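You operate a simulated robot arm through the tools that you are given. There is no shell and no other tool.

You run a simulated robot arm. Do the job below in one go: nothing can be reset, and whatever is moved stays where it is left.

JOB
Mark the pouch's length on the rule, then put it in the green-handled drawer.
Fine: one end against the red stop, marker slid to the other end, where it stays; drawer shut.

The check looks at the end state, three seconds after you hand in, the way a careful person would. Anything else that was tipped, shoved, dropped, spilled or broken makes it a failure.

ROBOT AND FRAMES
A 7-joint arm with a three-finger gripper, fixed in place. Base frame: the origin is on the floor under the middle of its stand, x ahead of it, y to its left, z up; the work surface is at about z = 85.1. Lengths are in cm, angles in degrees, forces in N, time in s.
It reaches about 134.2 cm from its shoulder. Its first joint turns from -166.0 to 166.0 degrees. Payload 2.69 kg.
The TCP is the grasp point between the finger pads, 3 cm short of the fingertips. In the tool frame z runs along the fingers and y along their closing line. The gripper opens to 12.8 cm; its body begins 11.7 cm behind the TCP.
Orientation is told as [roll, pitch, yaw] about the base's x, y, z axes, in that order, counted from this pose: with the fingers straight down and closing along the base's y, the tool's x points along the base's -x, its y along +y and its z along -z.

CONTROLS
- The arm moves only by the tool jog_arm. Its argument "increments" is text: rows parted by semicolons, each of 7 numbers parted by spaces: the shift along the tool's x, y, z in cm, then the turn, a rotation vector about the tool's x, y, z in degrees, then the gripper command, from -1 (fully open) to 1 (shut), values between in proportion. In form: x y z rx ry rz gripper; .... A call has 1 to 20 rows; each row shifts and turns the commanded pose from where the row before left it, along the tool's axes as they then stand. A row lasts 0.2 s, in which the tool goes at most 5 cm and 8.6 degrees; a call with a longer step from one row to the next is refused whole, and so is a gripper value outside its range. Where a pose cannot be reached the arm comes as near as it can. A force on the tool above 50 N (or 10 N above the force at the start of the call, whichever is more), or a blocked arm, ends the call early, and 0.2 s more pass. The fingers move at their own pace (about 12.7 cm/s each) and stop on an object; they squeeze with about 41 N. The grip force told is the motor's: it shows also when the fingers shut on nothing. Time passes only in rows, and 0.2 s behind the last, so rows that do not move let the fingers close. It gives the time, the measured TCP pose, the force on the tool (base axes), the opening and the grip force at its end, in the units of the frame above (readings bear some noise), with the torque about the TCP (base axes, N m) and any sound that the robot's microphone picked up.
- Cameras (640 x 400 px; columns grow to the right, rows downward): "scene" is fixed at [21.5, -51.39, 142.47]; the picture's right is [0.60, -0.80, 0.00], its down [-0.43, -0.32, -0.84] and it looks along [0.67, 0.51, -0.54] (base axes); focal length 316 px, centre (320, 200). "wrist" rides on the gripper at [5.8, 5.4, -13.1] in the tool frame; the picture's right is [-0.68, 0.74, 0.00], its down [-0.62, -0.57, -0.55] and it looks along [-0.40, -0.37, 0.84] (tool axes); focal length 234 px, centre (320, 200).
- get_image(camera): a new picture of that camera. It takes no simulated time.
- slide_trunk(by): moves the trunk up (or, below 0, down) by that many cm; the arm rides with it, the base frame stays. It gives what a move gives, with no picture.
- measure_at(camera, pixels): for up to 12 pixels [column, row] of the newest picture of that camera ("zoom" is the newest enlarged one), the place [x, y, z] in the base frame of the surface seen there, good to about 0.3 cm, but the place of the scene camera against the robot may be out by one fixed shift of up to 2.5 cm in any direction. It takes no simulated time.
- zoom(camera, box): a new picture of the part [left, top, right, bottom] of that camera's present view, enlarged. It takes no simulated time.
- close_job(): hands the job in; it is judged then, once.

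Open the gripper and draw the arm clear of the work before you hand the job in, unless the task says otherwise.

The tools are called after ">>>" by a JSON object that holds its "api" and its "payload". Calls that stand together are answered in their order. jog_arm: Moves the arm, as the interface text tells. Its arguments: {"type":"object","properties":{"increments":{"type":"string"}},"required":["increments"]} The other tools are called the same way: slide_trunk (by) moves the trunk up or down; get_image (camera) takes a picture; measure_at (camera, pixels) gives the place of the surface under pixels of a picture; zoom (camera, box) takes an enlarged picture of a part of a camera's view; close_job () hands the job in.

At the start:

```text
time: 0.0
position: [63.32, 29.39, 116.35]
ee_rot: [0.0, 0.0, 0.0]
force: [0.5, 0.2, 0.8]
wrist_torque: [0.04, -0.01, 0.01]
width: 12.79
grasp_force: 0.0
trunk travel left (down, up): [-15.0, 20.0]
```

scene: 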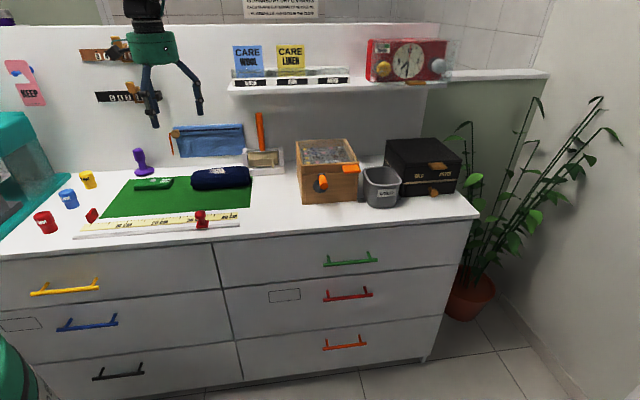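
wrist: 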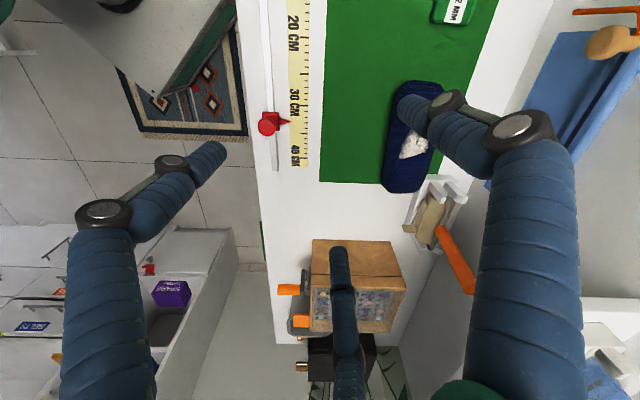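

I'll take a closer look at the bench first: the navy object around (220,178), the blue item on the wall at (208,140), and the rule at (160,225).

>>> {"api": "zoom", "payload": {"camera": "scene", "box": [60, 150, 270, 250]}}

>>> {"api": "zoom", "payload": {"camera": "scene", "box": [150, 100, 300, 200]}}

>>> {"api": "zoom", "payload": {"camera": "wrist", "box": [230, 0, 500, 200]}}

```text
3.05 times, centred on (165, 200) of scene
```

zoom: 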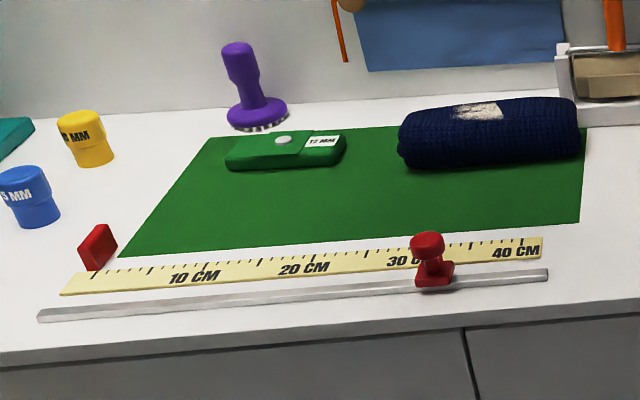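

```text
4.00 times, centred on (225, 150) of scene
```

zoom: 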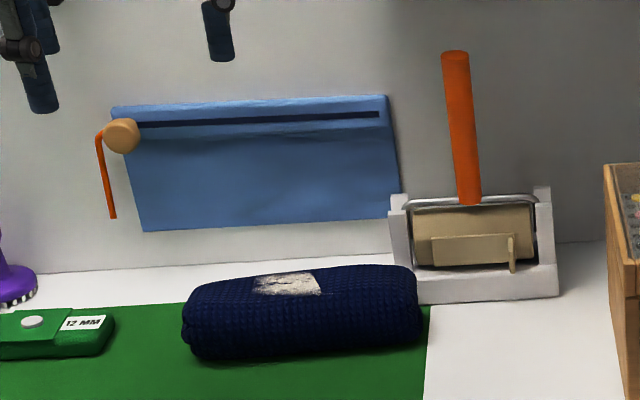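

```text
2.00 times, centred on (365, 100) of wrist
```

zoom: 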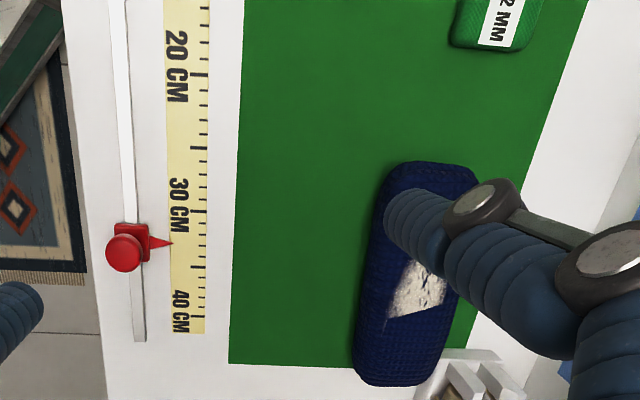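

I need to know which item is the pouch, so I'll measure points on the blue wall item, the navy roll, the rule, stop and marker.

>>> {"api": "measure_at", "payload": {"camera": "scene", "pixels": [[180, 130], [240, 127], [185, 155], [243, 152], [210, 142], [210, 115], [180, 137], [193, 180], [250, 178], [220, 172], [220, 188], [250, 170]]}}

>>> {"api": "measure_at", "payload": {"camera": "wrist", "pixels": [[268, 124], [284, 121], [300, 165], [275, 169], [405, 84], [385, 188], [432, 180], [262, 2], [295, 2], [350, 100], [410, 145], [405, 170]]}}

>>> {"api": "zoom", "payload": {"camera": "scene", "box": [160, 115, 260, 170]}}

>>> {"api": "zoom", "payload": {"camera": "scene", "box": [290, 120, 480, 220]}}

>>> {"api": "zoom", "payload": {"camera": "scene", "box": [200, 220, 480, 380]}}

```text
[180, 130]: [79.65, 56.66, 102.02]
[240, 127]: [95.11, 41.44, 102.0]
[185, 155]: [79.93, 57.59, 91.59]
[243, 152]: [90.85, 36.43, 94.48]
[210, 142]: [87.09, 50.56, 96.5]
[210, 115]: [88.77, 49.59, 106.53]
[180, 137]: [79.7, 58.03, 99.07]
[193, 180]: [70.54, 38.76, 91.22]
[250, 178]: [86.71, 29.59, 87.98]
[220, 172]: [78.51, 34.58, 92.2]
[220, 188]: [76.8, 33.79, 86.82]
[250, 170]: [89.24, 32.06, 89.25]
```

```text
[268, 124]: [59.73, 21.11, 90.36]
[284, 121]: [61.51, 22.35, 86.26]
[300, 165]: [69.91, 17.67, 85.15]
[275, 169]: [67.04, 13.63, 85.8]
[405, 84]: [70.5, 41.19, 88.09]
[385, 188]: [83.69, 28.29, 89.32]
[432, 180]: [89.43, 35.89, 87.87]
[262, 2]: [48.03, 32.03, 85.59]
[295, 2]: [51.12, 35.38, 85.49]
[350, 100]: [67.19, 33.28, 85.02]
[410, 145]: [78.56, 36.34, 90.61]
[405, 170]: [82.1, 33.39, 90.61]
```

```text
6.40 times, centred on (210, 142) of scene
```

zoom: 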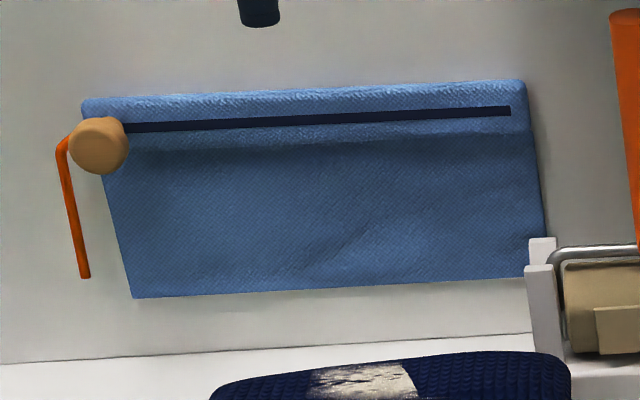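

```text
3.37 times, centred on (385, 170) of scene
```

zoom: 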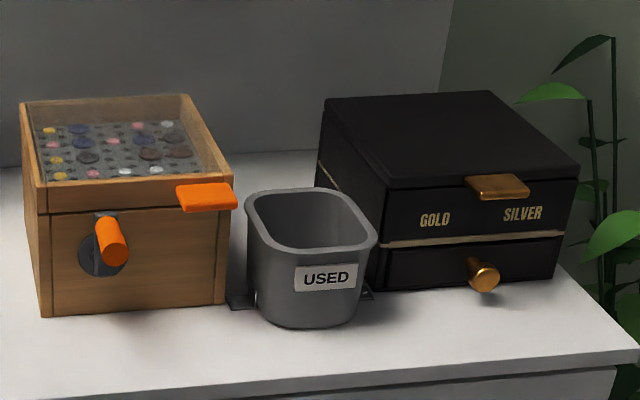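

```text
2.29 times, centred on (340, 300) of scene
```

zoom: 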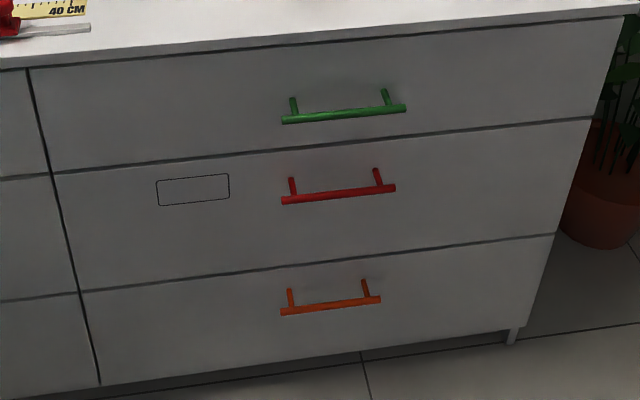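

The blue wall item sits about 1 cm off the wall and looks like a zip fixture (slider ball at the left end of the slit). The navy roll lies loose on the mat. I'll zoom in closer on both to be sure which one is the pouch.

>>> {"api": "zoom", "payload": {"camera": "scene", "box": [185, 158, 260, 200]}}

>>> {"api": "zoom", "payload": {"camera": "wrist", "box": [360, 60, 480, 240]}}

>>> {"api": "zoom", "payload": {"camera": "wrist", "box": [500, 0, 640, 120]}}

>>> {"api": "zoom", "payload": {"camera": "scene", "box": [0, 30, 180, 250]}}

>>> {"api": "zoom", "payload": {"camera": "scene", "box": [220, 0, 480, 110]}}

```text
8.53 times, centred on (222, 179) of scene
```

zoom: 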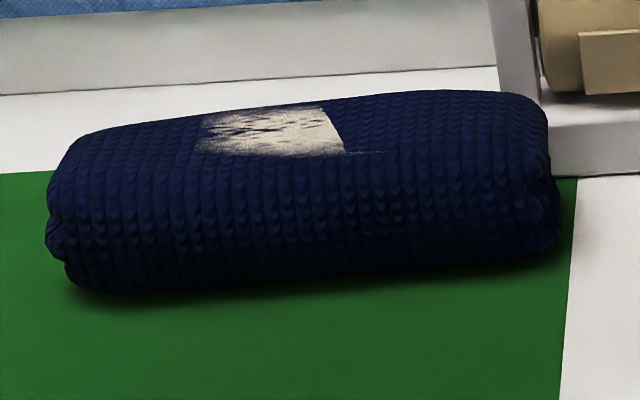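

```text
2.22 times, centred on (420, 150) of wrist
```

zoom: 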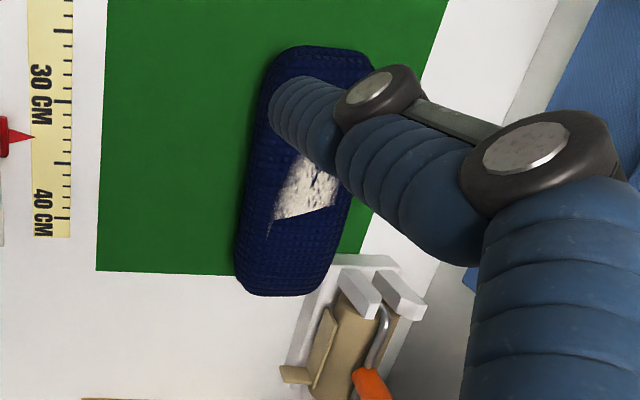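

```text
3.33 times, centred on (570, 60) of wrist
```

zoom: 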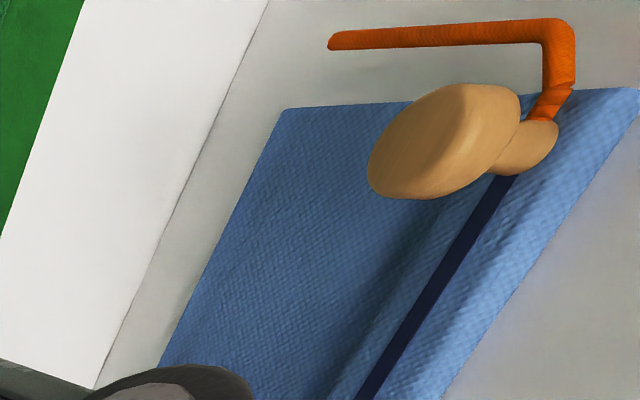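

```text
1.82 times, centred on (90, 140) of scene
```

zoom: 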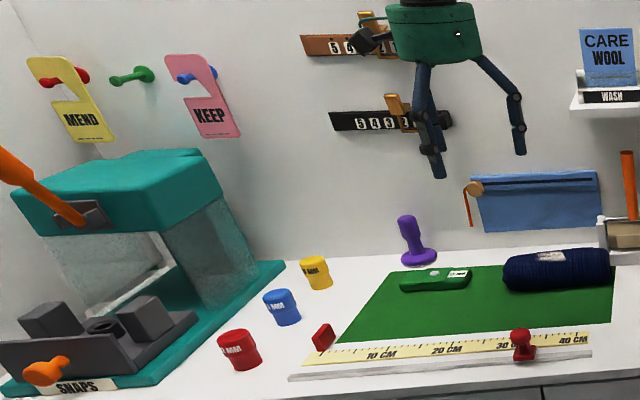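

```text
2.46 times, centred on (350, 55) of scene
```

zoom: 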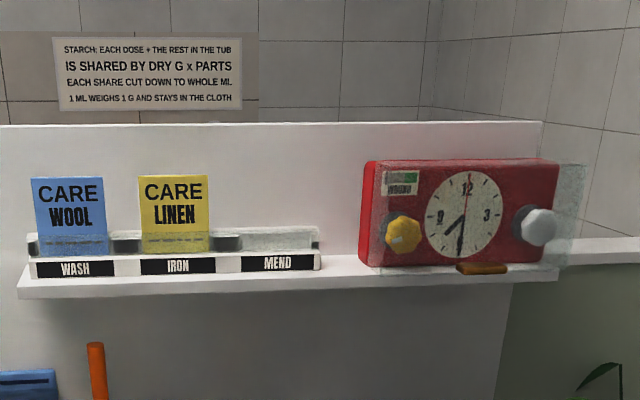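

The green "12 MM" item at (152,184) on the mat could also be a pouch, since it has a snap and a label. I'll zoom in on it and measure it.

>>> {"api": "zoom", "payload": {"camera": "scene", "box": [125, 165, 185, 200]}}

>>> {"api": "measure_at", "payload": {"camera": "scene", "pixels": [[135, 187], [172, 183], [150, 181], [165, 181], [153, 188], [201, 213], [202, 222], [92, 213], [92, 222], [140, 145], [88, 178], [46, 222]]}}

>>> {"api": "zoom", "payload": {"camera": "wrist", "box": [400, 0, 520, 60]}}

```text
10.67 times, centred on (155, 182) of scene
```

zoom: 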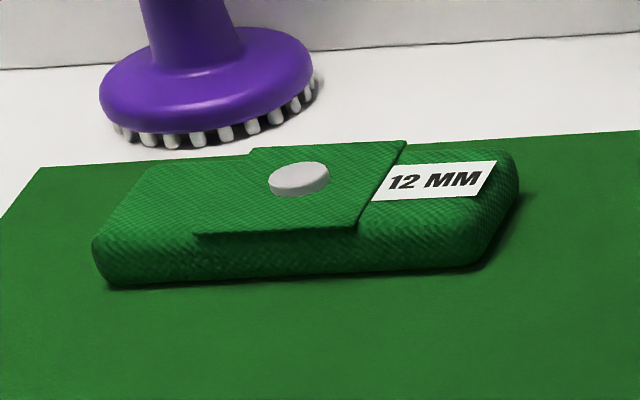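

```text
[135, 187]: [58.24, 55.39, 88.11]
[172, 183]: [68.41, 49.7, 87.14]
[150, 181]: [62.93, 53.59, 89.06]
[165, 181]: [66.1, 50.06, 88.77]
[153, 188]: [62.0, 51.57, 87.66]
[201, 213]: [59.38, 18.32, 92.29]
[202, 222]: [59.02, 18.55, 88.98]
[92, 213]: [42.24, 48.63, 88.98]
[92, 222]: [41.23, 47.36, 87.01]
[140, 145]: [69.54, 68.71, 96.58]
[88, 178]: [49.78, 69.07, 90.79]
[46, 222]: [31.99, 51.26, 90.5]
```

```text
5.33 times, centred on (460, 30) of wrist
```

zoom: 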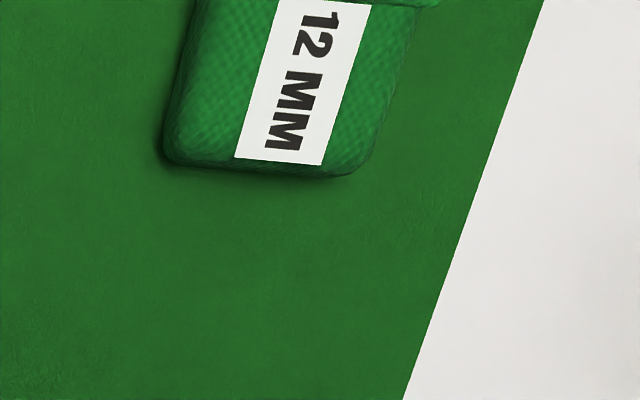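

The green item is clearly a flap pouch with a snap, about 12 cm long. The navy thing is a knit roll and the blue one is a wall zip fixture, so I take the green one as the pouch. I'll shift the arm toward azimuth 137° to bring pouch and red stop into the wrist view.

>>> {"api": "jog_arm", "payload": {"increments": "3 2.7 0 0 0 0 -1; 3 2.7 0 0 0 0 -1; 3 2.7 0 0 0 0 -1; 2 2 0 0 0 0 -1; 0 0 0 0 0 0 -1"}}

>>> {"api": "get_image", "payload": {"camera": "wrist"}}

>>> {"api": "get_image", "payload": {"camera": "scene"}}

```text
time: 1.2
position: [52.29, 39.72, 116.39]
ee_rot: [-0.1, 0.0, 0.0]
force: [-0.7, 0.3, -0.4]
wrist_torque: [-0.01, -0.02, 0.02]
width: 12.8
grasp_force: 0.1
trunk travel left (down, up): [-15.0, 20.0]
```

```text
taken
```

wrist: 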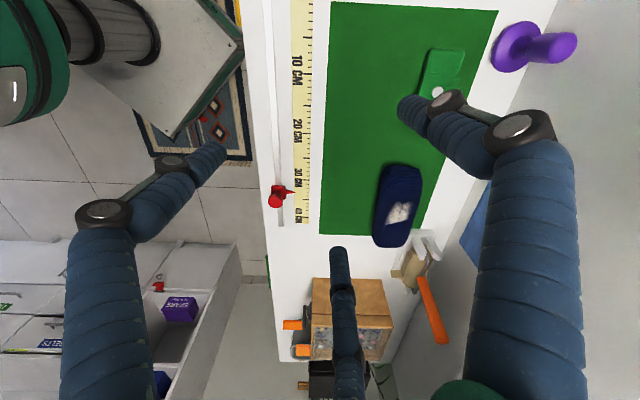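

```text
taken
```

scene: 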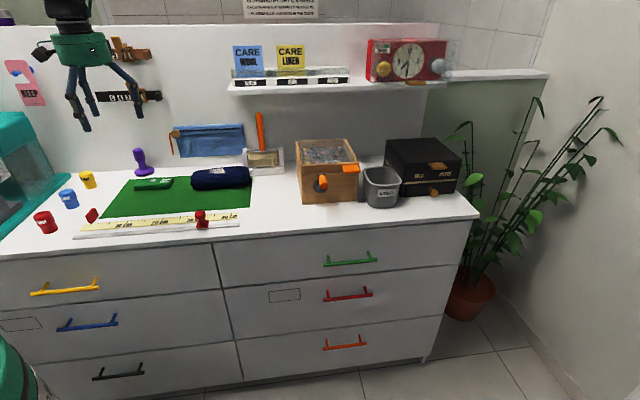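

Rule, marker and pouch are visible, but the stop is just above the frame. I'll shift further the same way.

>>> {"api": "jog_arm", "payload": {"increments": "2.5 2.4 0 0 0 0 -1; 2.5 2.4 0 0 0 0 -1; 2.5 2.4 0 0 0 0 -1; 0 0 0 0 0 0 -1"}}

>>> {"api": "get_image", "payload": {"camera": "wrist"}}

>>> {"api": "zoom", "payload": {"camera": "wrist", "box": [230, 0, 540, 200]}}

```text
time: 2.2
position: [44.66, 46.61, 116.27]
ee_rot: [0.0, 0.0, 0.0]
force: [0.7, 0.7, 0.6]
wrist_torque: [-0.02, 0.01, 0.04]
width: 12.8
grasp_force: 0.1
trunk travel left (down, up): [-15.0, 20.0]
```

```text
taken
```

wrist: 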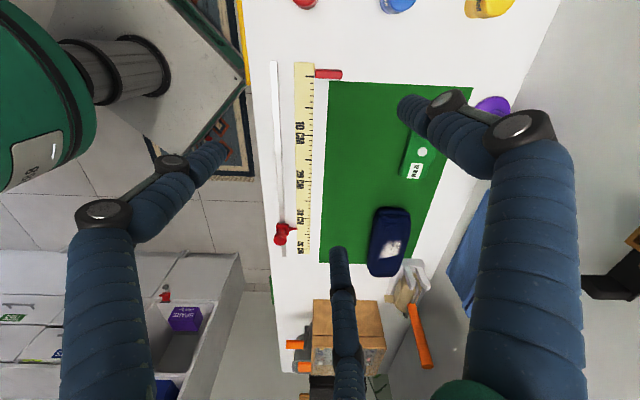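

```text
2.00 times, centred on (385, 100) of wrist
```

zoom: 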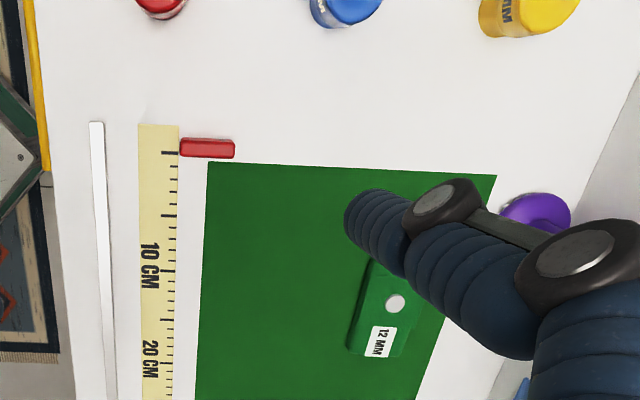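

The stop (zoom 207,148) sits at the rule's zero, behind its back edge. I'll measure the stop corners, rule marks, rail, marker and the visible pouch corners from this zoom.

>>> {"api": "measure_at", "payload": {"camera": "zoom", "pixels": [[182, 157], [234, 158], [207, 150], [181, 141], [178, 153], [178, 270], [180, 390], [142, 130], [97, 125], [108, 390], [209, 165], [490, 178]]}}

>>> {"api": "measure_at", "payload": {"camera": "wrist", "pixels": [[404, 174], [430, 177], [422, 152], [418, 170], [435, 165], [410, 150], [282, 229], [294, 228], [281, 238], [310, 245], [283, 254], [440, 145]]}}

>>> {"api": "zoom", "payload": {"camera": "wrist", "box": [380, 80, 480, 190]}}

>>> {"api": "zoom", "payload": {"camera": "wrist", "box": [250, 170, 350, 270]}}

```text
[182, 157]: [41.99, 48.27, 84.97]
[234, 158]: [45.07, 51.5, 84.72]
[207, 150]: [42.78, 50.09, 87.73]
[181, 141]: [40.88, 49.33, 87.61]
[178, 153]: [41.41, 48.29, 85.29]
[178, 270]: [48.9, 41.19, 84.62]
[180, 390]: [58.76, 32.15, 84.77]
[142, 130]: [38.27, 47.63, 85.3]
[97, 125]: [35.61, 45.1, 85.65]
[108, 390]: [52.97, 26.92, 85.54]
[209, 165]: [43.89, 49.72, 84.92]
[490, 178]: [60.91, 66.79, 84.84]
```

```text
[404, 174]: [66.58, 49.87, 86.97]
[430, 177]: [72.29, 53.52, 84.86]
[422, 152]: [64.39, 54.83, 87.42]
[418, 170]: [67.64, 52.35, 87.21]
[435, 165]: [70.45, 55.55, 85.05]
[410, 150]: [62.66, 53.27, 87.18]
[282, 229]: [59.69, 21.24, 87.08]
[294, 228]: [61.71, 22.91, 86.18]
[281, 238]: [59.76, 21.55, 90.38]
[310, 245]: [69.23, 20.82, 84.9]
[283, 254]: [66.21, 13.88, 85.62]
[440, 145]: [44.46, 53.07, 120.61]
```

```text
3.64 times, centred on (430, 135) of wrist
```

zoom: 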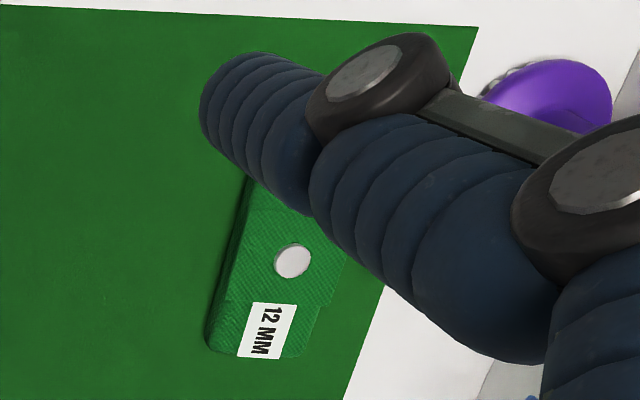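

```text
4.00 times, centred on (300, 220) of wrist
```

zoom: 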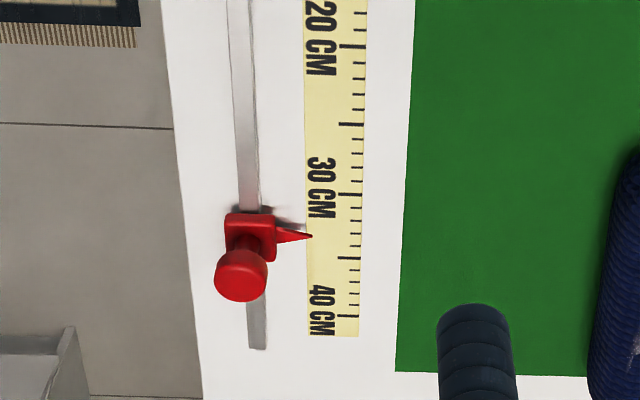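

The bench axis is about -45° and the stop face is at u≈-4.7. I'd like a clean view of the pouch before grasping, so I'll check how far the wall counters stick out before moving the gripper that way.

>>> {"api": "measure_at", "payload": {"camera": "scene", "pixels": [[155, 96], [140, 96], [130, 97], [118, 43], [120, 50], [145, 55], [100, 98], [170, 70], [290, 85], [240, 90], [150, 160], [132, 90]]}}

>>> {"api": "zoom", "payload": {"camera": "scene", "box": [30, 20, 190, 120]}}

```text
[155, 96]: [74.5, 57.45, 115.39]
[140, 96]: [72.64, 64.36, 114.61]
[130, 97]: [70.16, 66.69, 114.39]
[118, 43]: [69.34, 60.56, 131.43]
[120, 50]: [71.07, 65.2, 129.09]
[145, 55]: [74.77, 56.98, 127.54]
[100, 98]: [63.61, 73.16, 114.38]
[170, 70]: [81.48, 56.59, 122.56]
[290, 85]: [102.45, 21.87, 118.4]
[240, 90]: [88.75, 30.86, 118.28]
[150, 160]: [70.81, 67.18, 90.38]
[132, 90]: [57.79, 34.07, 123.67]
```

```text
4.00 times, centred on (110, 70) of scene
```

zoom: 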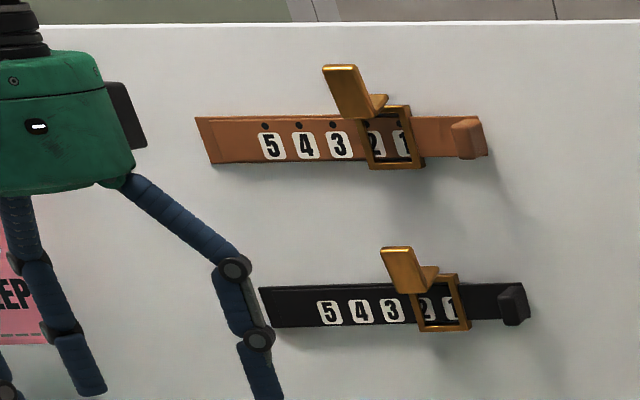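

The counters' protruding parts reach about n≈94 at z 111–132, so I need the gripper's outer extents before going near them.

>>> {"api": "measure_at", "payload": {"camera": "wrist", "pixels": [[520, 125], [550, 128], [575, 180], [583, 300], [580, 390], [440, 390], [460, 100], [405, 105], [340, 255], [75, 230], [200, 155], [100, 210]]}}

```text
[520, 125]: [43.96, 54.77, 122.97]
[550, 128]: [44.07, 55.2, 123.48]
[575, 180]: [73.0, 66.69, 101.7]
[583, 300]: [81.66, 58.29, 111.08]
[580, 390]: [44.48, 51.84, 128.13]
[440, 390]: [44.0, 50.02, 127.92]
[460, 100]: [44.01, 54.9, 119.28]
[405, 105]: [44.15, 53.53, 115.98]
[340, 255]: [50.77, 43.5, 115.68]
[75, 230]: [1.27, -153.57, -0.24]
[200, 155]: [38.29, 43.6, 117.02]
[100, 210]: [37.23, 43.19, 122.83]
```

The fingers appear to be set radially (tips at about ±6.2, -3.1 and 0, +6.4 in tool xy), so the closing behavior matters. I'll half close in free air here and look at how the tips travel.

>>> {"api": "jog_arm", "payload": {"increments": "0 0 0 0 0 0 0; 0 0 0 0 0 0 0; 0 0 0 0 0 0 0; 0 0 0 0 0 0 0"}}

>>> {"api": "get_image", "payload": {"camera": "wrist"}}

```text
time: 3.2
position: [44.86, 46.66, 116.38]
ee_rot: [0.1, 0.1, 0.0]
force: [-0.1, -1.0, -0.3]
wrist_torque: [0.0, -0.01, 0.0]
width: 6.41
grasp_force: 0.2
trunk travel left (down, up): [-15.0, 20.0]
```

```text
taken
```

wrist: 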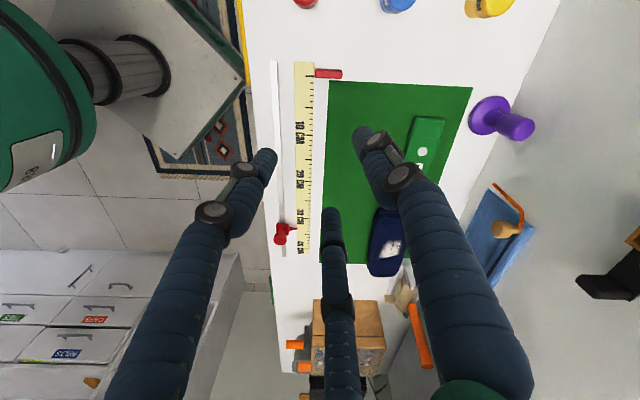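

>>> {"api": "measure_at", "payload": {"camera": "wrist", "pixels": [[364, 135], [384, 145], [270, 155], [262, 175], [332, 215], [335, 235], [412, 175], [215, 210], [448, 118], [408, 160], [432, 122], [410, 145]]}}

>>> {"api": "zoom", "payload": {"camera": "wrist", "box": [380, 90, 480, 190]}}

```text
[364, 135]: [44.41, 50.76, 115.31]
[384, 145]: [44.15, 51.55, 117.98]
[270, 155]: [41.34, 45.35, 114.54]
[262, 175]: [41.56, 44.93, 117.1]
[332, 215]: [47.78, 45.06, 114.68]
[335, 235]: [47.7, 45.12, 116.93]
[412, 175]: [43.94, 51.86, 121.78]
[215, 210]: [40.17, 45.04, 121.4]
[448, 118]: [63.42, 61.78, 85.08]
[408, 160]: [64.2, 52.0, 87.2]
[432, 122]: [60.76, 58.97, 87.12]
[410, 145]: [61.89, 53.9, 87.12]
```

```text
4.00 times, centred on (430, 140) of wrist
```

zoom: 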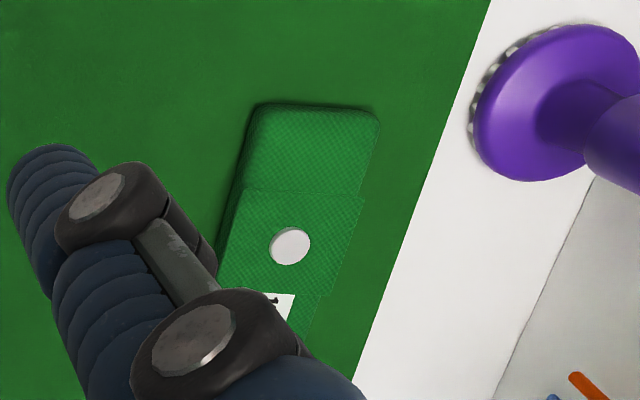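

The tips close radially. The pouch's far end is now visible in the zoom (corners near 250,105 and 378,115), so I'll measure its corners and edges.

>>> {"api": "measure_at", "payload": {"camera": "zoom", "pixels": [[256, 112], [372, 120], [252, 150], [370, 150], [245, 192], [360, 197], [290, 245], [310, 115], [230, 250], [325, 290], [310, 170], [345, 240]]}}

```text
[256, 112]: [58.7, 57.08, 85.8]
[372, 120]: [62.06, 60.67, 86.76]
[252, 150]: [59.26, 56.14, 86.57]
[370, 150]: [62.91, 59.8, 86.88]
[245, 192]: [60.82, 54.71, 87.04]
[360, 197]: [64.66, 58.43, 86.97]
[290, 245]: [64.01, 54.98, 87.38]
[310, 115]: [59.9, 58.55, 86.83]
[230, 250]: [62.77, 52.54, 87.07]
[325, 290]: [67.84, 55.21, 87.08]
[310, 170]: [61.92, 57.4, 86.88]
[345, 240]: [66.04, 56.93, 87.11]
```

The pouch lies at about -43°, 5.3 wide, 2.2 high and centred near (64.2,55). I'll check the clearance to the purple stamp and the zip knob before descending there.

>>> {"api": "measure_at", "payload": {"camera": "wrist", "pixels": [[475, 115], [490, 105], [485, 130], [520, 127], [508, 230], [500, 185], [490, 230], [530, 130], [560, 130], [600, 150], [385, 215], [375, 240]]}}

```text
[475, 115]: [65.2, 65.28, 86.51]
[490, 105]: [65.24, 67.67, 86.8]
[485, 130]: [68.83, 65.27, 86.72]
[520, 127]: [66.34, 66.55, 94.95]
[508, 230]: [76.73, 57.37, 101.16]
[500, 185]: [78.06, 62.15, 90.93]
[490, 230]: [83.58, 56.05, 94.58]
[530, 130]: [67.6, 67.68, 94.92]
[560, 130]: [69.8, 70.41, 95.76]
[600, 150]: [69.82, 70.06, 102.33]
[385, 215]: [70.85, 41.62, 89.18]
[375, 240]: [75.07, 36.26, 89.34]
```

Clearances are fine: stamp base starts at n≈92 and u<3.3, zip knob at u≈13.7. I'll turn the tool by -44° yaw (along the pouch), lower to about z 104 here, and reopen.

>>> {"api": "jog_arm", "payload": {"increments": "0 0 2 0 0 8 -1; 0 0 2 0 0 8 -1; 0 0 2 0 0 8 -1; 0 0 2 0 0 8 -1; 0 0 2 0 0 8 -1; 0 0 2 0 0 4 -1; 0 0 0 0 0 0 -1"}}

```text
time: 4.8
position: [44.76, 46.74, 104.28]
ee_rot: [0.0, 0.0, -44.0]
force: [0.4, -0.4, -0.1]
wrist_torque: [-0.02, -0.02, -0.01]
width: 12.81
grasp_force: 0.0
trunk travel left (down, up): [-15.0, 20.0]
```

Yaw and height are as wanted. Now I'll translate to above the pouch at about (63.4, 54.2) and take a picture.

>>> {"api": "jog_arm", "payload": {"increments": "-1.64 3.66 0 0 0 0 -1; -1.64 3.66 0 0 0 0 -1; -1.64 3.66 0 0 0 0 -1; -1.64 3.66 0 0 0 0 -1; -1.64 3.66 0 0 0 0 -1; 0 0 0 0 0 0 -1"}}

>>> {"api": "get_image", "payload": {"camera": "wrist"}}

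>>> {"api": "get_image", "payload": {"camera": "scene"}}

```text
time: 6.2
position: [63.58, 54.17, 104.34]
ee_rot: [0.0, 0.0, -44.0]
force: [0.0, 0.7, -1.0]
wrist_torque: [0.02, 0.1, 0.02]
width: 12.81
grasp_force: 0.1
trunk travel left (down, up): [-15.0, 20.0]
```

```text
taken
```

wrist: 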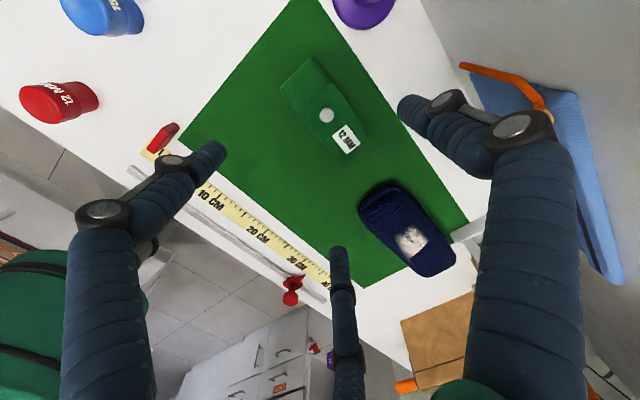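

```text
taken
```

scene: 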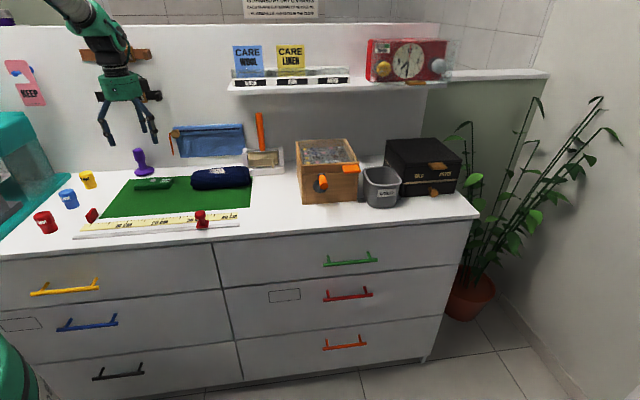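

The pouch is fully visible at (325,108). I'll zoom in and measure its corners for the grasp.

>>> {"api": "zoom", "payload": {"camera": "wrist", "box": [265, 45, 385, 170]}}

```text
3.20 times, centred on (325, 108) of wrist
```

zoom: 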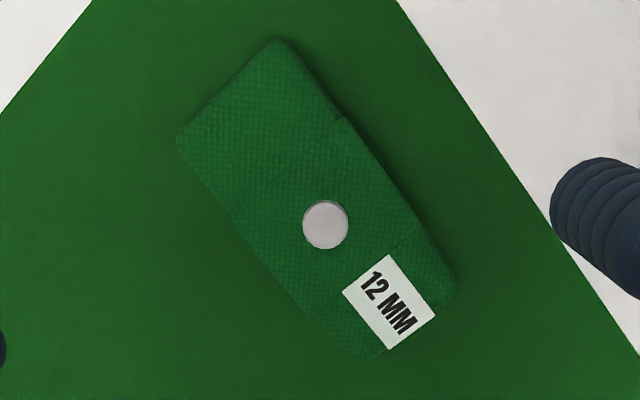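

>>> {"api": "measure_at", "payload": {"camera": "zoom", "pixels": [[184, 130], [268, 46], [184, 148], [285, 48], [325, 225], [360, 354], [440, 310], [384, 350], [448, 285], [270, 255], [385, 175], [225, 90]]}}

```text
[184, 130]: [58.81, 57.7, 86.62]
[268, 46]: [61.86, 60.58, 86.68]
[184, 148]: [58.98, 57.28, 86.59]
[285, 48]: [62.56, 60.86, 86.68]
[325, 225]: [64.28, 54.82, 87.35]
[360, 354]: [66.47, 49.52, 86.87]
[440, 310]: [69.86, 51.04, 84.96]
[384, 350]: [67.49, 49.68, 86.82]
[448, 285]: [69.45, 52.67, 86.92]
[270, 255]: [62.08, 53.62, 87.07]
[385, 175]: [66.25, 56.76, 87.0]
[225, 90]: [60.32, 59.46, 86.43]
```

Pouch centre is at about (64.35,55.0), axis ≈ -46°. I'll turn another -2°, shift +0.15 along y, descend to about z 92 and check finger clearance.

>>> {"api": "jog_arm", "payload": {"increments": "0 0.15 2.5 0 0 2 -1; 0 0 2.5 0 0 0 -1; 0 0 2.5 0 0 0 -1; 0 0 2.5 0 0 0 -1; 0 0 2 0 0 0 -1; 0 0 0 0 0 0 -1"}}

>>> {"api": "get_image", "payload": {"camera": "wrist"}}

>>> {"api": "zoom", "payload": {"camera": "scene", "box": [80, 80, 260, 240]}}

```text
time: 7.6
position: [63.42, 54.27, 92.33]
ee_rot: [-0.1, 0.0, -46.0]
force: [0.1, 0.6, 0.1]
wrist_torque: [-0.01, 0.0, -0.01]
width: 12.83
grasp_force: 0.1
trunk travel left (down, up): [-15.0, 20.0]
```

```text
taken
```

wrist: 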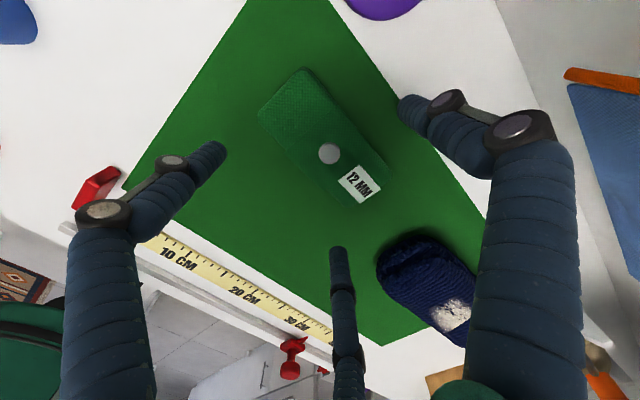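

```text
2.50 times, centred on (170, 160) of scene
```

zoom: 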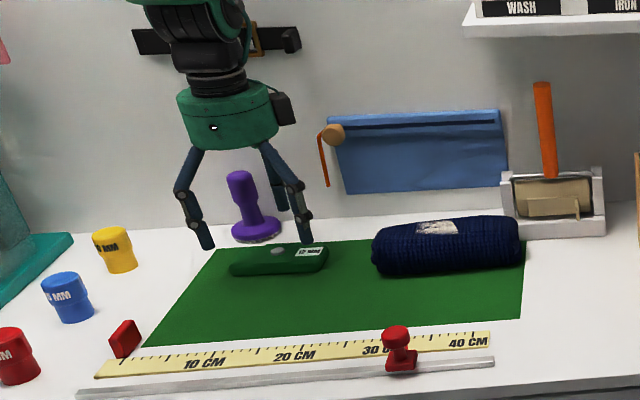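

All three fingers clear the pouch and the stamp. I'll descend to z≈88.7 and close in steps to see how the contact goes.

>>> {"api": "jog_arm", "payload": {"increments": "0 0 1.8 0 0 0 -1; 0 0 1.8 0 0 0 -1; 0 0 0 0 0 0 -0.7; 0 0 0 0 0 0 -0.5; 0 0 0 0 0 0 -0.4; 0 0 0 0 0 0 -0.3; 0 0 0 0 0 0 -0.3"}}

>>> {"api": "get_image", "payload": {"camera": "wrist"}}

```text
time: 9.2
position: [63.43, 54.31, 88.74]
ee_rot: [0.0, 0.0, -46.0]
force: [-0.4, -0.8, 0.6]
wrist_torque: [-0.02, 0.0, 0.01]
width: 8.3
grasp_force: 0.1
trunk travel left (down, up): [-15.0, 20.0]
```

```text
taken
```

wrist: 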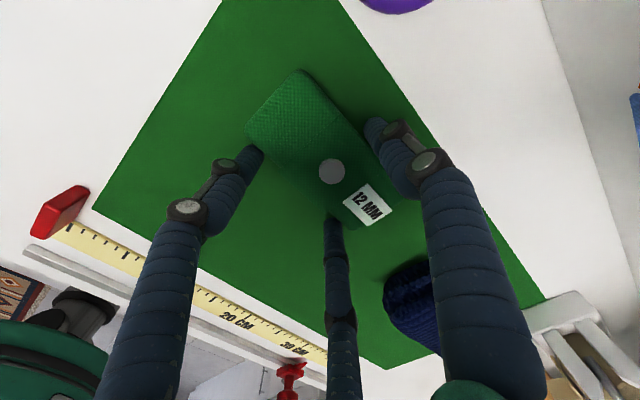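

The fingers are nearly touching both long sides at width 8.3. I'll keep closing in small steps.

>>> {"api": "jog_arm", "payload": {"increments": "0 0 0 0 0 0 -0.2; 0 0 0 0 0 0 -0.1; 0 0 0 0 0 0 -0.1"}}

>>> {"api": "zoom", "payload": {"camera": "wrist", "box": [220, 50, 440, 250]}}

```text
time: 10.0
position: [63.5, 54.34, 88.7]
ee_rot: [-0.1, 0.0, -46.0]
force: [0.5, -0.1, 1.8]
wrist_torque: [0.06, -0.04, 0.03]
width: 7.77
grasp_force: 40.9
trunk travel left (down, up): [-15.0, 20.0]
```

```text
2.00 times, centred on (330, 150) of wrist
```

zoom: 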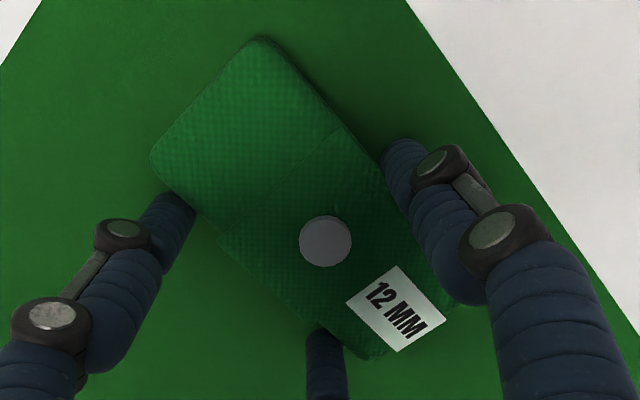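

Contact at width 7.77 with 40.9 N, and the fingers sit symmetrically on the long sides. I'll lift by 3 cm and check the hold.

>>> {"api": "jog_arm", "payload": {"increments": "0 0 0 0 0 0 0.2; 0 0 -0.5 0 0 0 0.2; 0 0 -1 0 0 0 0.2; 0 0 -1.5 0 0 0 0.2; 0 0 0 0 0 0 0.2"}}

>>> {"api": "get_image", "payload": {"camera": "wrist"}}

>>> {"api": "zoom", "payload": {"camera": "scene", "box": [80, 80, 260, 240]}}

```text
time: 11.2
position: [63.57, 54.1, 91.66]
ee_rot: [0.0, -0.1, -45.9]
force: [-0.7, 0.3, -0.9]
wrist_torque: [0.01, -0.03, -0.02]
width: 7.77
grasp_force: 41.3
trunk travel left (down, up): [-15.0, 20.0]
```

```text
taken
```

wrist: 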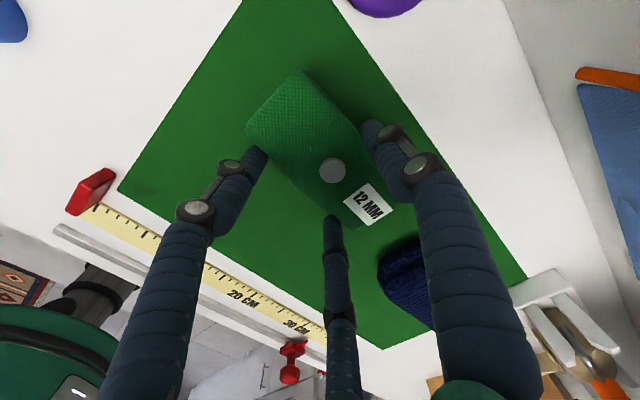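

```text
2.50 times, centred on (170, 160) of scene
```

zoom: 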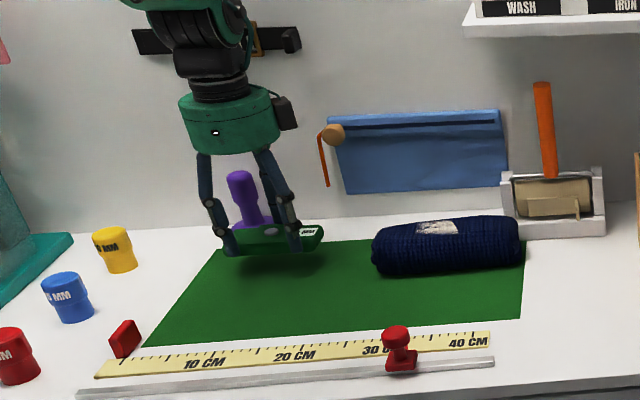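

The pouch is held firmly and level. I'll measure its ends in the hand relative to the TCP.

>>> {"api": "zoom", "payload": {"camera": "wrist", "box": [230, 50, 420, 250]}}

>>> {"api": "measure_at", "payload": {"camera": "zoom", "pixels": [[130, 150], [220, 58], [165, 105], [180, 90], [200, 72], [305, 240], [445, 340], [475, 325], [422, 355], [340, 170], [190, 200], [150, 125]]}}

```text
2.00 times, centred on (325, 150) of wrist
```

zoom: 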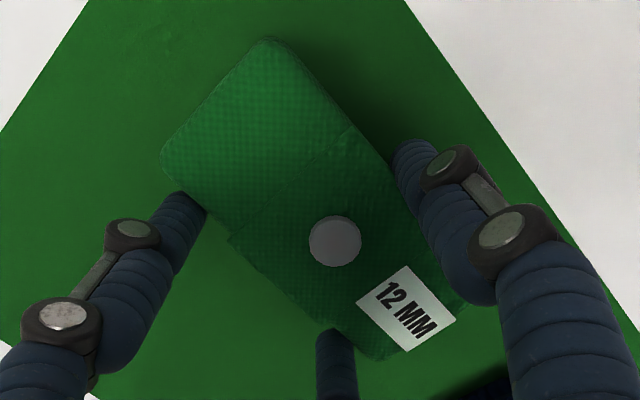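

```text
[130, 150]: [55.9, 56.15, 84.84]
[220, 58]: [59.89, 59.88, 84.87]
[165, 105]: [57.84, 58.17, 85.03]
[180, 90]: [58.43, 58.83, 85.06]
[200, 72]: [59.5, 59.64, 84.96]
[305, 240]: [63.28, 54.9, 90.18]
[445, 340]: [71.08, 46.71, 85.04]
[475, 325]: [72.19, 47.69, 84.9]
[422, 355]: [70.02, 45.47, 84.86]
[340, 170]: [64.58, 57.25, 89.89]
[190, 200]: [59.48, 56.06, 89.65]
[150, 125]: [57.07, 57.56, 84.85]
```

My pixels fell just off the pouch. I'll re-measure inside its edges.

>>> {"api": "measure_at", "payload": {"camera": "zoom", "pixels": [[170, 155], [185, 130], [215, 97], [245, 64], [263, 45], [335, 240], [375, 355], [408, 349], [440, 325], [452, 316], [385, 352], [178, 165]]}}

```text
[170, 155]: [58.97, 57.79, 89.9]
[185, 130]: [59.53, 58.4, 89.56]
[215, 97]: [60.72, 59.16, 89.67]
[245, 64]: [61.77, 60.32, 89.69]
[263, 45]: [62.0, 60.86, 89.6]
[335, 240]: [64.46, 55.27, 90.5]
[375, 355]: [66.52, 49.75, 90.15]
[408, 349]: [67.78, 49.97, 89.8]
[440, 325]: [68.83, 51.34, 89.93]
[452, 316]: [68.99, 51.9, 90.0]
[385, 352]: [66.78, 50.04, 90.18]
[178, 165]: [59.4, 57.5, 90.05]
```

The pouch spans about ±5.85 cm along tool x from the TCP. Now I'll get accurate rule and stop geometry from this closer view.

>>> {"api": "zoom", "payload": {"camera": "wrist", "box": [50, 150, 350, 400]}}

>>> {"api": "zoom", "payload": {"camera": "wrist", "box": [50, 150, 180, 260]}}

```text
1.60 times, centred on (200, 275) of wrist
```

zoom: 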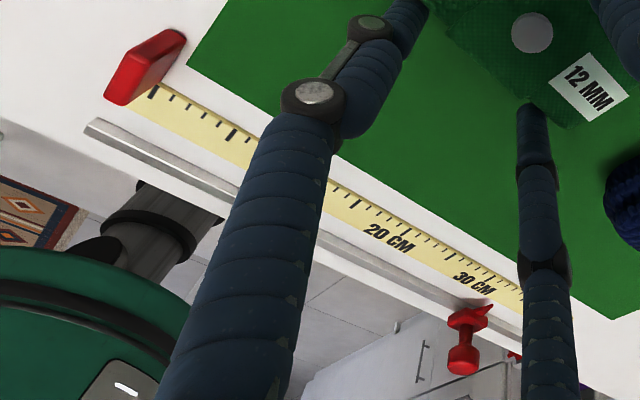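

```text
3.64 times, centred on (115, 205) of wrist
```

zoom: 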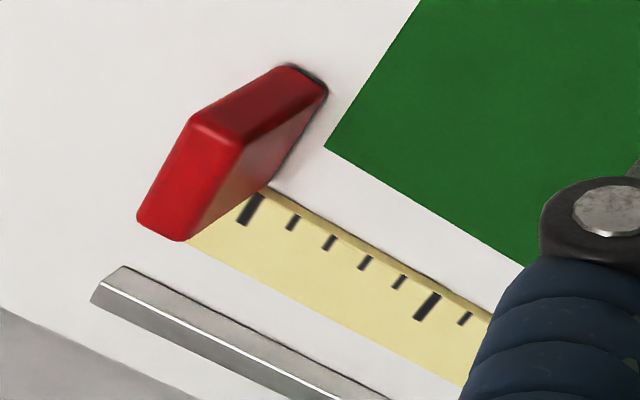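

>>> {"api": "measure_at", "payload": {"camera": "zoom", "pixels": [[258, 197], [438, 294], [268, 192], [480, 318], [275, 180], [322, 95], [230, 150], [290, 85], [245, 140], [310, 80], [200, 120], [328, 146]]}}

>>> {"api": "measure_at", "payload": {"camera": "wrist", "pixels": [[98, 210], [150, 236], [215, 270], [260, 292], [290, 307], [310, 318], [321, 324], [300, 345], [306, 340], [120, 187], [382, 346], [286, 345]]}}

```text
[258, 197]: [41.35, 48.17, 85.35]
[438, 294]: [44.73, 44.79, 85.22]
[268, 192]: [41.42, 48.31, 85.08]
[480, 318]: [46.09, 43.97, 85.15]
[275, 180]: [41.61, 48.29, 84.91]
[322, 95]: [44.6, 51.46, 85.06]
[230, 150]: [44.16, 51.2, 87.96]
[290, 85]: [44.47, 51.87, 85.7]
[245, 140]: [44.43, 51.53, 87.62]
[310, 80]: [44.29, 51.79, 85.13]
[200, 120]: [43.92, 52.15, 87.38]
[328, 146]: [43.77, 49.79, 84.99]
```

```text
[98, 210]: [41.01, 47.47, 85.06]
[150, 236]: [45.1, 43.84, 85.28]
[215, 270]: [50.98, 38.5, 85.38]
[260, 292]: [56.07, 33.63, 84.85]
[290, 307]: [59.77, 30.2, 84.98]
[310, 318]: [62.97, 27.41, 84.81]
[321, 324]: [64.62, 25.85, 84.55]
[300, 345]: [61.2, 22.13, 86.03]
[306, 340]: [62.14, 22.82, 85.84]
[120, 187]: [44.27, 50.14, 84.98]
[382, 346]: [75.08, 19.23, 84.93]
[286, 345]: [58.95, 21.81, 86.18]
```

Estimates of the bench direction vary between -42.5° and -46°. I'll refine it with widely spaced scene points on the wall and the front edge.

>>> {"api": "measure_at", "payload": {"camera": "scene", "pixels": [[60, 160], [90, 150], [270, 130], [350, 118], [420, 105], [330, 110], [10, 290], [200, 262], [230, 260], [440, 240], [210, 300], [430, 290]]}}

>>> {"api": "measure_at", "payload": {"camera": "scene", "pixels": [[327, 264], [350, 260], [376, 259], [335, 258], [372, 254], [350, 247], [350, 270], [232, 248], [232, 280], [462, 235], [300, 235], [400, 225]]}}

```text
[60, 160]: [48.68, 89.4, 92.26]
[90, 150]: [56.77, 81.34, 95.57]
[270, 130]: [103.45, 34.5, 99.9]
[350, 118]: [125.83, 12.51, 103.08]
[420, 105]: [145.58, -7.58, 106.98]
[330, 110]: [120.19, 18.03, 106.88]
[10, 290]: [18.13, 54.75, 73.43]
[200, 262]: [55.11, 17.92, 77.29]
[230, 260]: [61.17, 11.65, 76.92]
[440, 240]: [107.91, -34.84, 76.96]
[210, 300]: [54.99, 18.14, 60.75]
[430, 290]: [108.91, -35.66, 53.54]
```

```text
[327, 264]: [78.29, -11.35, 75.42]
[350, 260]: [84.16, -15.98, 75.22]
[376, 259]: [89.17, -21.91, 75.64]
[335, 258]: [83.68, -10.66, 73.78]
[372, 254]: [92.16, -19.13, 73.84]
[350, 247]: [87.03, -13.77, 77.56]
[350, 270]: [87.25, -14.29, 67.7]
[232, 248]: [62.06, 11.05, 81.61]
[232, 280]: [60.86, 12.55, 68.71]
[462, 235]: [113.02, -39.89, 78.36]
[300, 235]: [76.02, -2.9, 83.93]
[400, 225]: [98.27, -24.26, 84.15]
```

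Scene points give the bench axis at exactly -45.0°. The stop face is at u≈-4.8 and the rule's back edge at n≈63.5. I'll raise the pouch, square the tool to -45°, and move it to about 2 cm short of the stop, just behind the rule, at (48.7, 44.3).

>>> {"api": "jog_arm", "payload": {"increments": "0 0 -3 0 0 -1 0.2; 0.7 -3.49 0 0 0 0 0.2; 0.7 -3.49 0 0 0 0 0.2; 0.7 -3.49 0 0 0 0 0.2; 0.7 -3.49 0 0 0 0 0.2; 0.7 -3.48 0 0 0 0 0.2; 0 0 0 0 0 0 0.2; 0 0 0 0 0 0 0.2"}}

>>> {"api": "get_image", "payload": {"camera": "wrist"}}

>>> {"api": "zoom", "payload": {"camera": "scene", "box": [50, 110, 250, 250]}}

```text
time: 13.0
position: [48.69, 44.43, 94.68]
ee_rot: [0.0, 0.0, -45.0]
force: [-0.5, -0.2, 0.4]
wrist_torque: [0.01, 0.03, 0.0]
width: 7.76
grasp_force: 40.4
trunk travel left (down, up): [-15.0, 20.0]
```

```text
taken
```

wrist: 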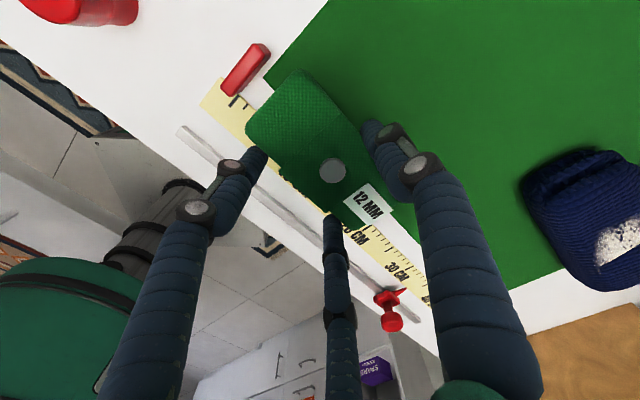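

```text
2.86 times, centred on (150, 180) of scene
```

zoom: 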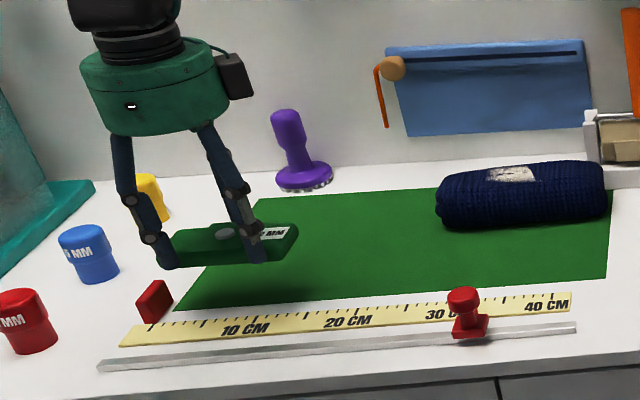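

Everything lines up: the stop is at (247,70), just off the pouch's back end. I'll lower gently to the table height at which it was grasped (TCP z≈88.8).

>>> {"api": "jog_arm", "payload": {"increments": "0 0 2 0 0 0 0.2; 0 0 2 0 0 0 0.2; 0 0 1 0 0 0 0.2; 0 0 0.5 0 0 0 0.2; 0 0 0.3 0 0 0 0.2; 0 0 0 0 0 0 0.2"}}

>>> {"api": "get_image", "payload": {"camera": "wrist"}}

```text
time: 14.4
position: [48.71, 44.29, 88.98]
ee_rot: [0.0, 0.1, -45.1]
force: [-0.3, 0.9, -0.3]
wrist_torque: [-0.03, 0.03, -0.01]
width: 7.73
grasp_force: 41.2
trunk travel left (down, up): [-15.0, 20.0]
```

```text
taken
```

wrist: 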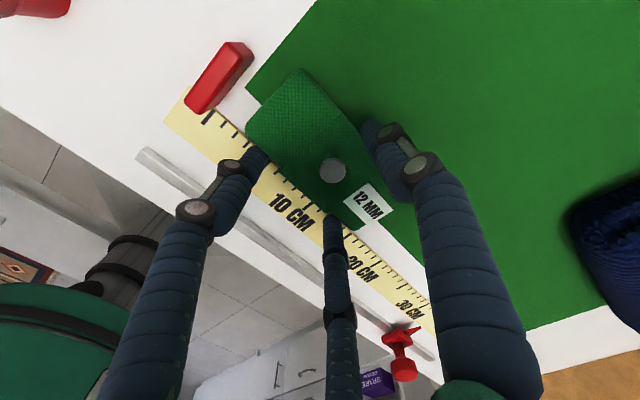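

The pouch hovers about 0.2 cm above the table. I'll zoom to check its side against the rule's back edge and the gap to the stop.

>>> {"api": "zoom", "payload": {"camera": "wrist", "box": [160, 30, 410, 270]}}

>>> {"api": "zoom", "payload": {"camera": "scene", "box": [70, 160, 220, 250]}}

```text
1.67 times, centred on (285, 150) of wrist
```

zoom: 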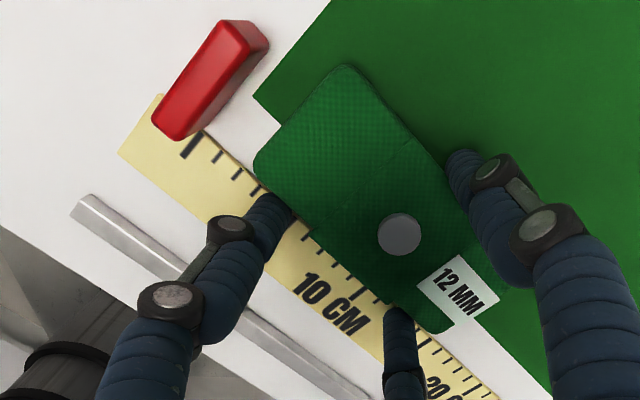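

```text
4.27 times, centred on (145, 205) of scene
```

zoom: 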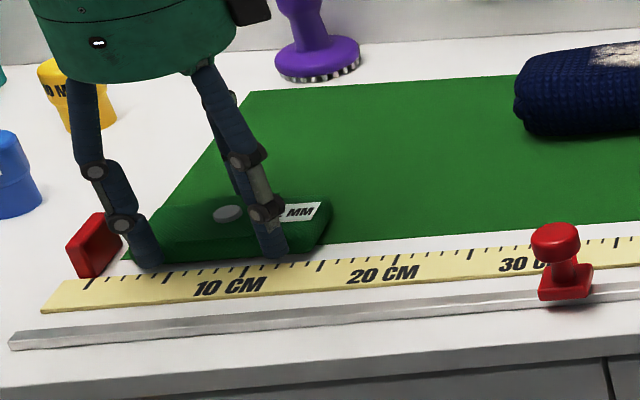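

The pouch looks just behind the rule's edge. I'll shift 0.3 cm further from the rule for clearance, lower the last 0.2 cm, open modestly, and rise straight up.

>>> {"api": "jog_arm", "payload": {"increments": "0 0.3 0 0 0 0 0.2; 0 0 0.2 0 0 0 0.2; 0 0 0 0 0 0 0.2; 0 0 0 0 0 0 -0.25; 0 0 0 0 0 0 -0.4; 0 0 0 0 0 0 -0.4"}}

>>> {"api": "zoom", "payload": {"camera": "wrist", "box": [160, 30, 410, 270]}}

```text
time: 15.8
position: [48.9, 44.46, 88.81]
ee_rot: [0.0, -0.1, -45.0]
force: [-0.6, 0.8, -0.1]
wrist_torque: [0.02, 0.0, -0.02]
width: 8.97
grasp_force: 0.0
trunk travel left (down, up): [-15.0, 20.0]
```

```text
1.67 times, centred on (285, 150) of wrist
```

zoom: 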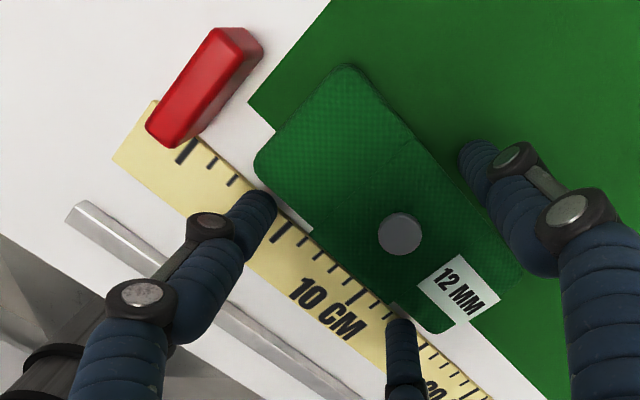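

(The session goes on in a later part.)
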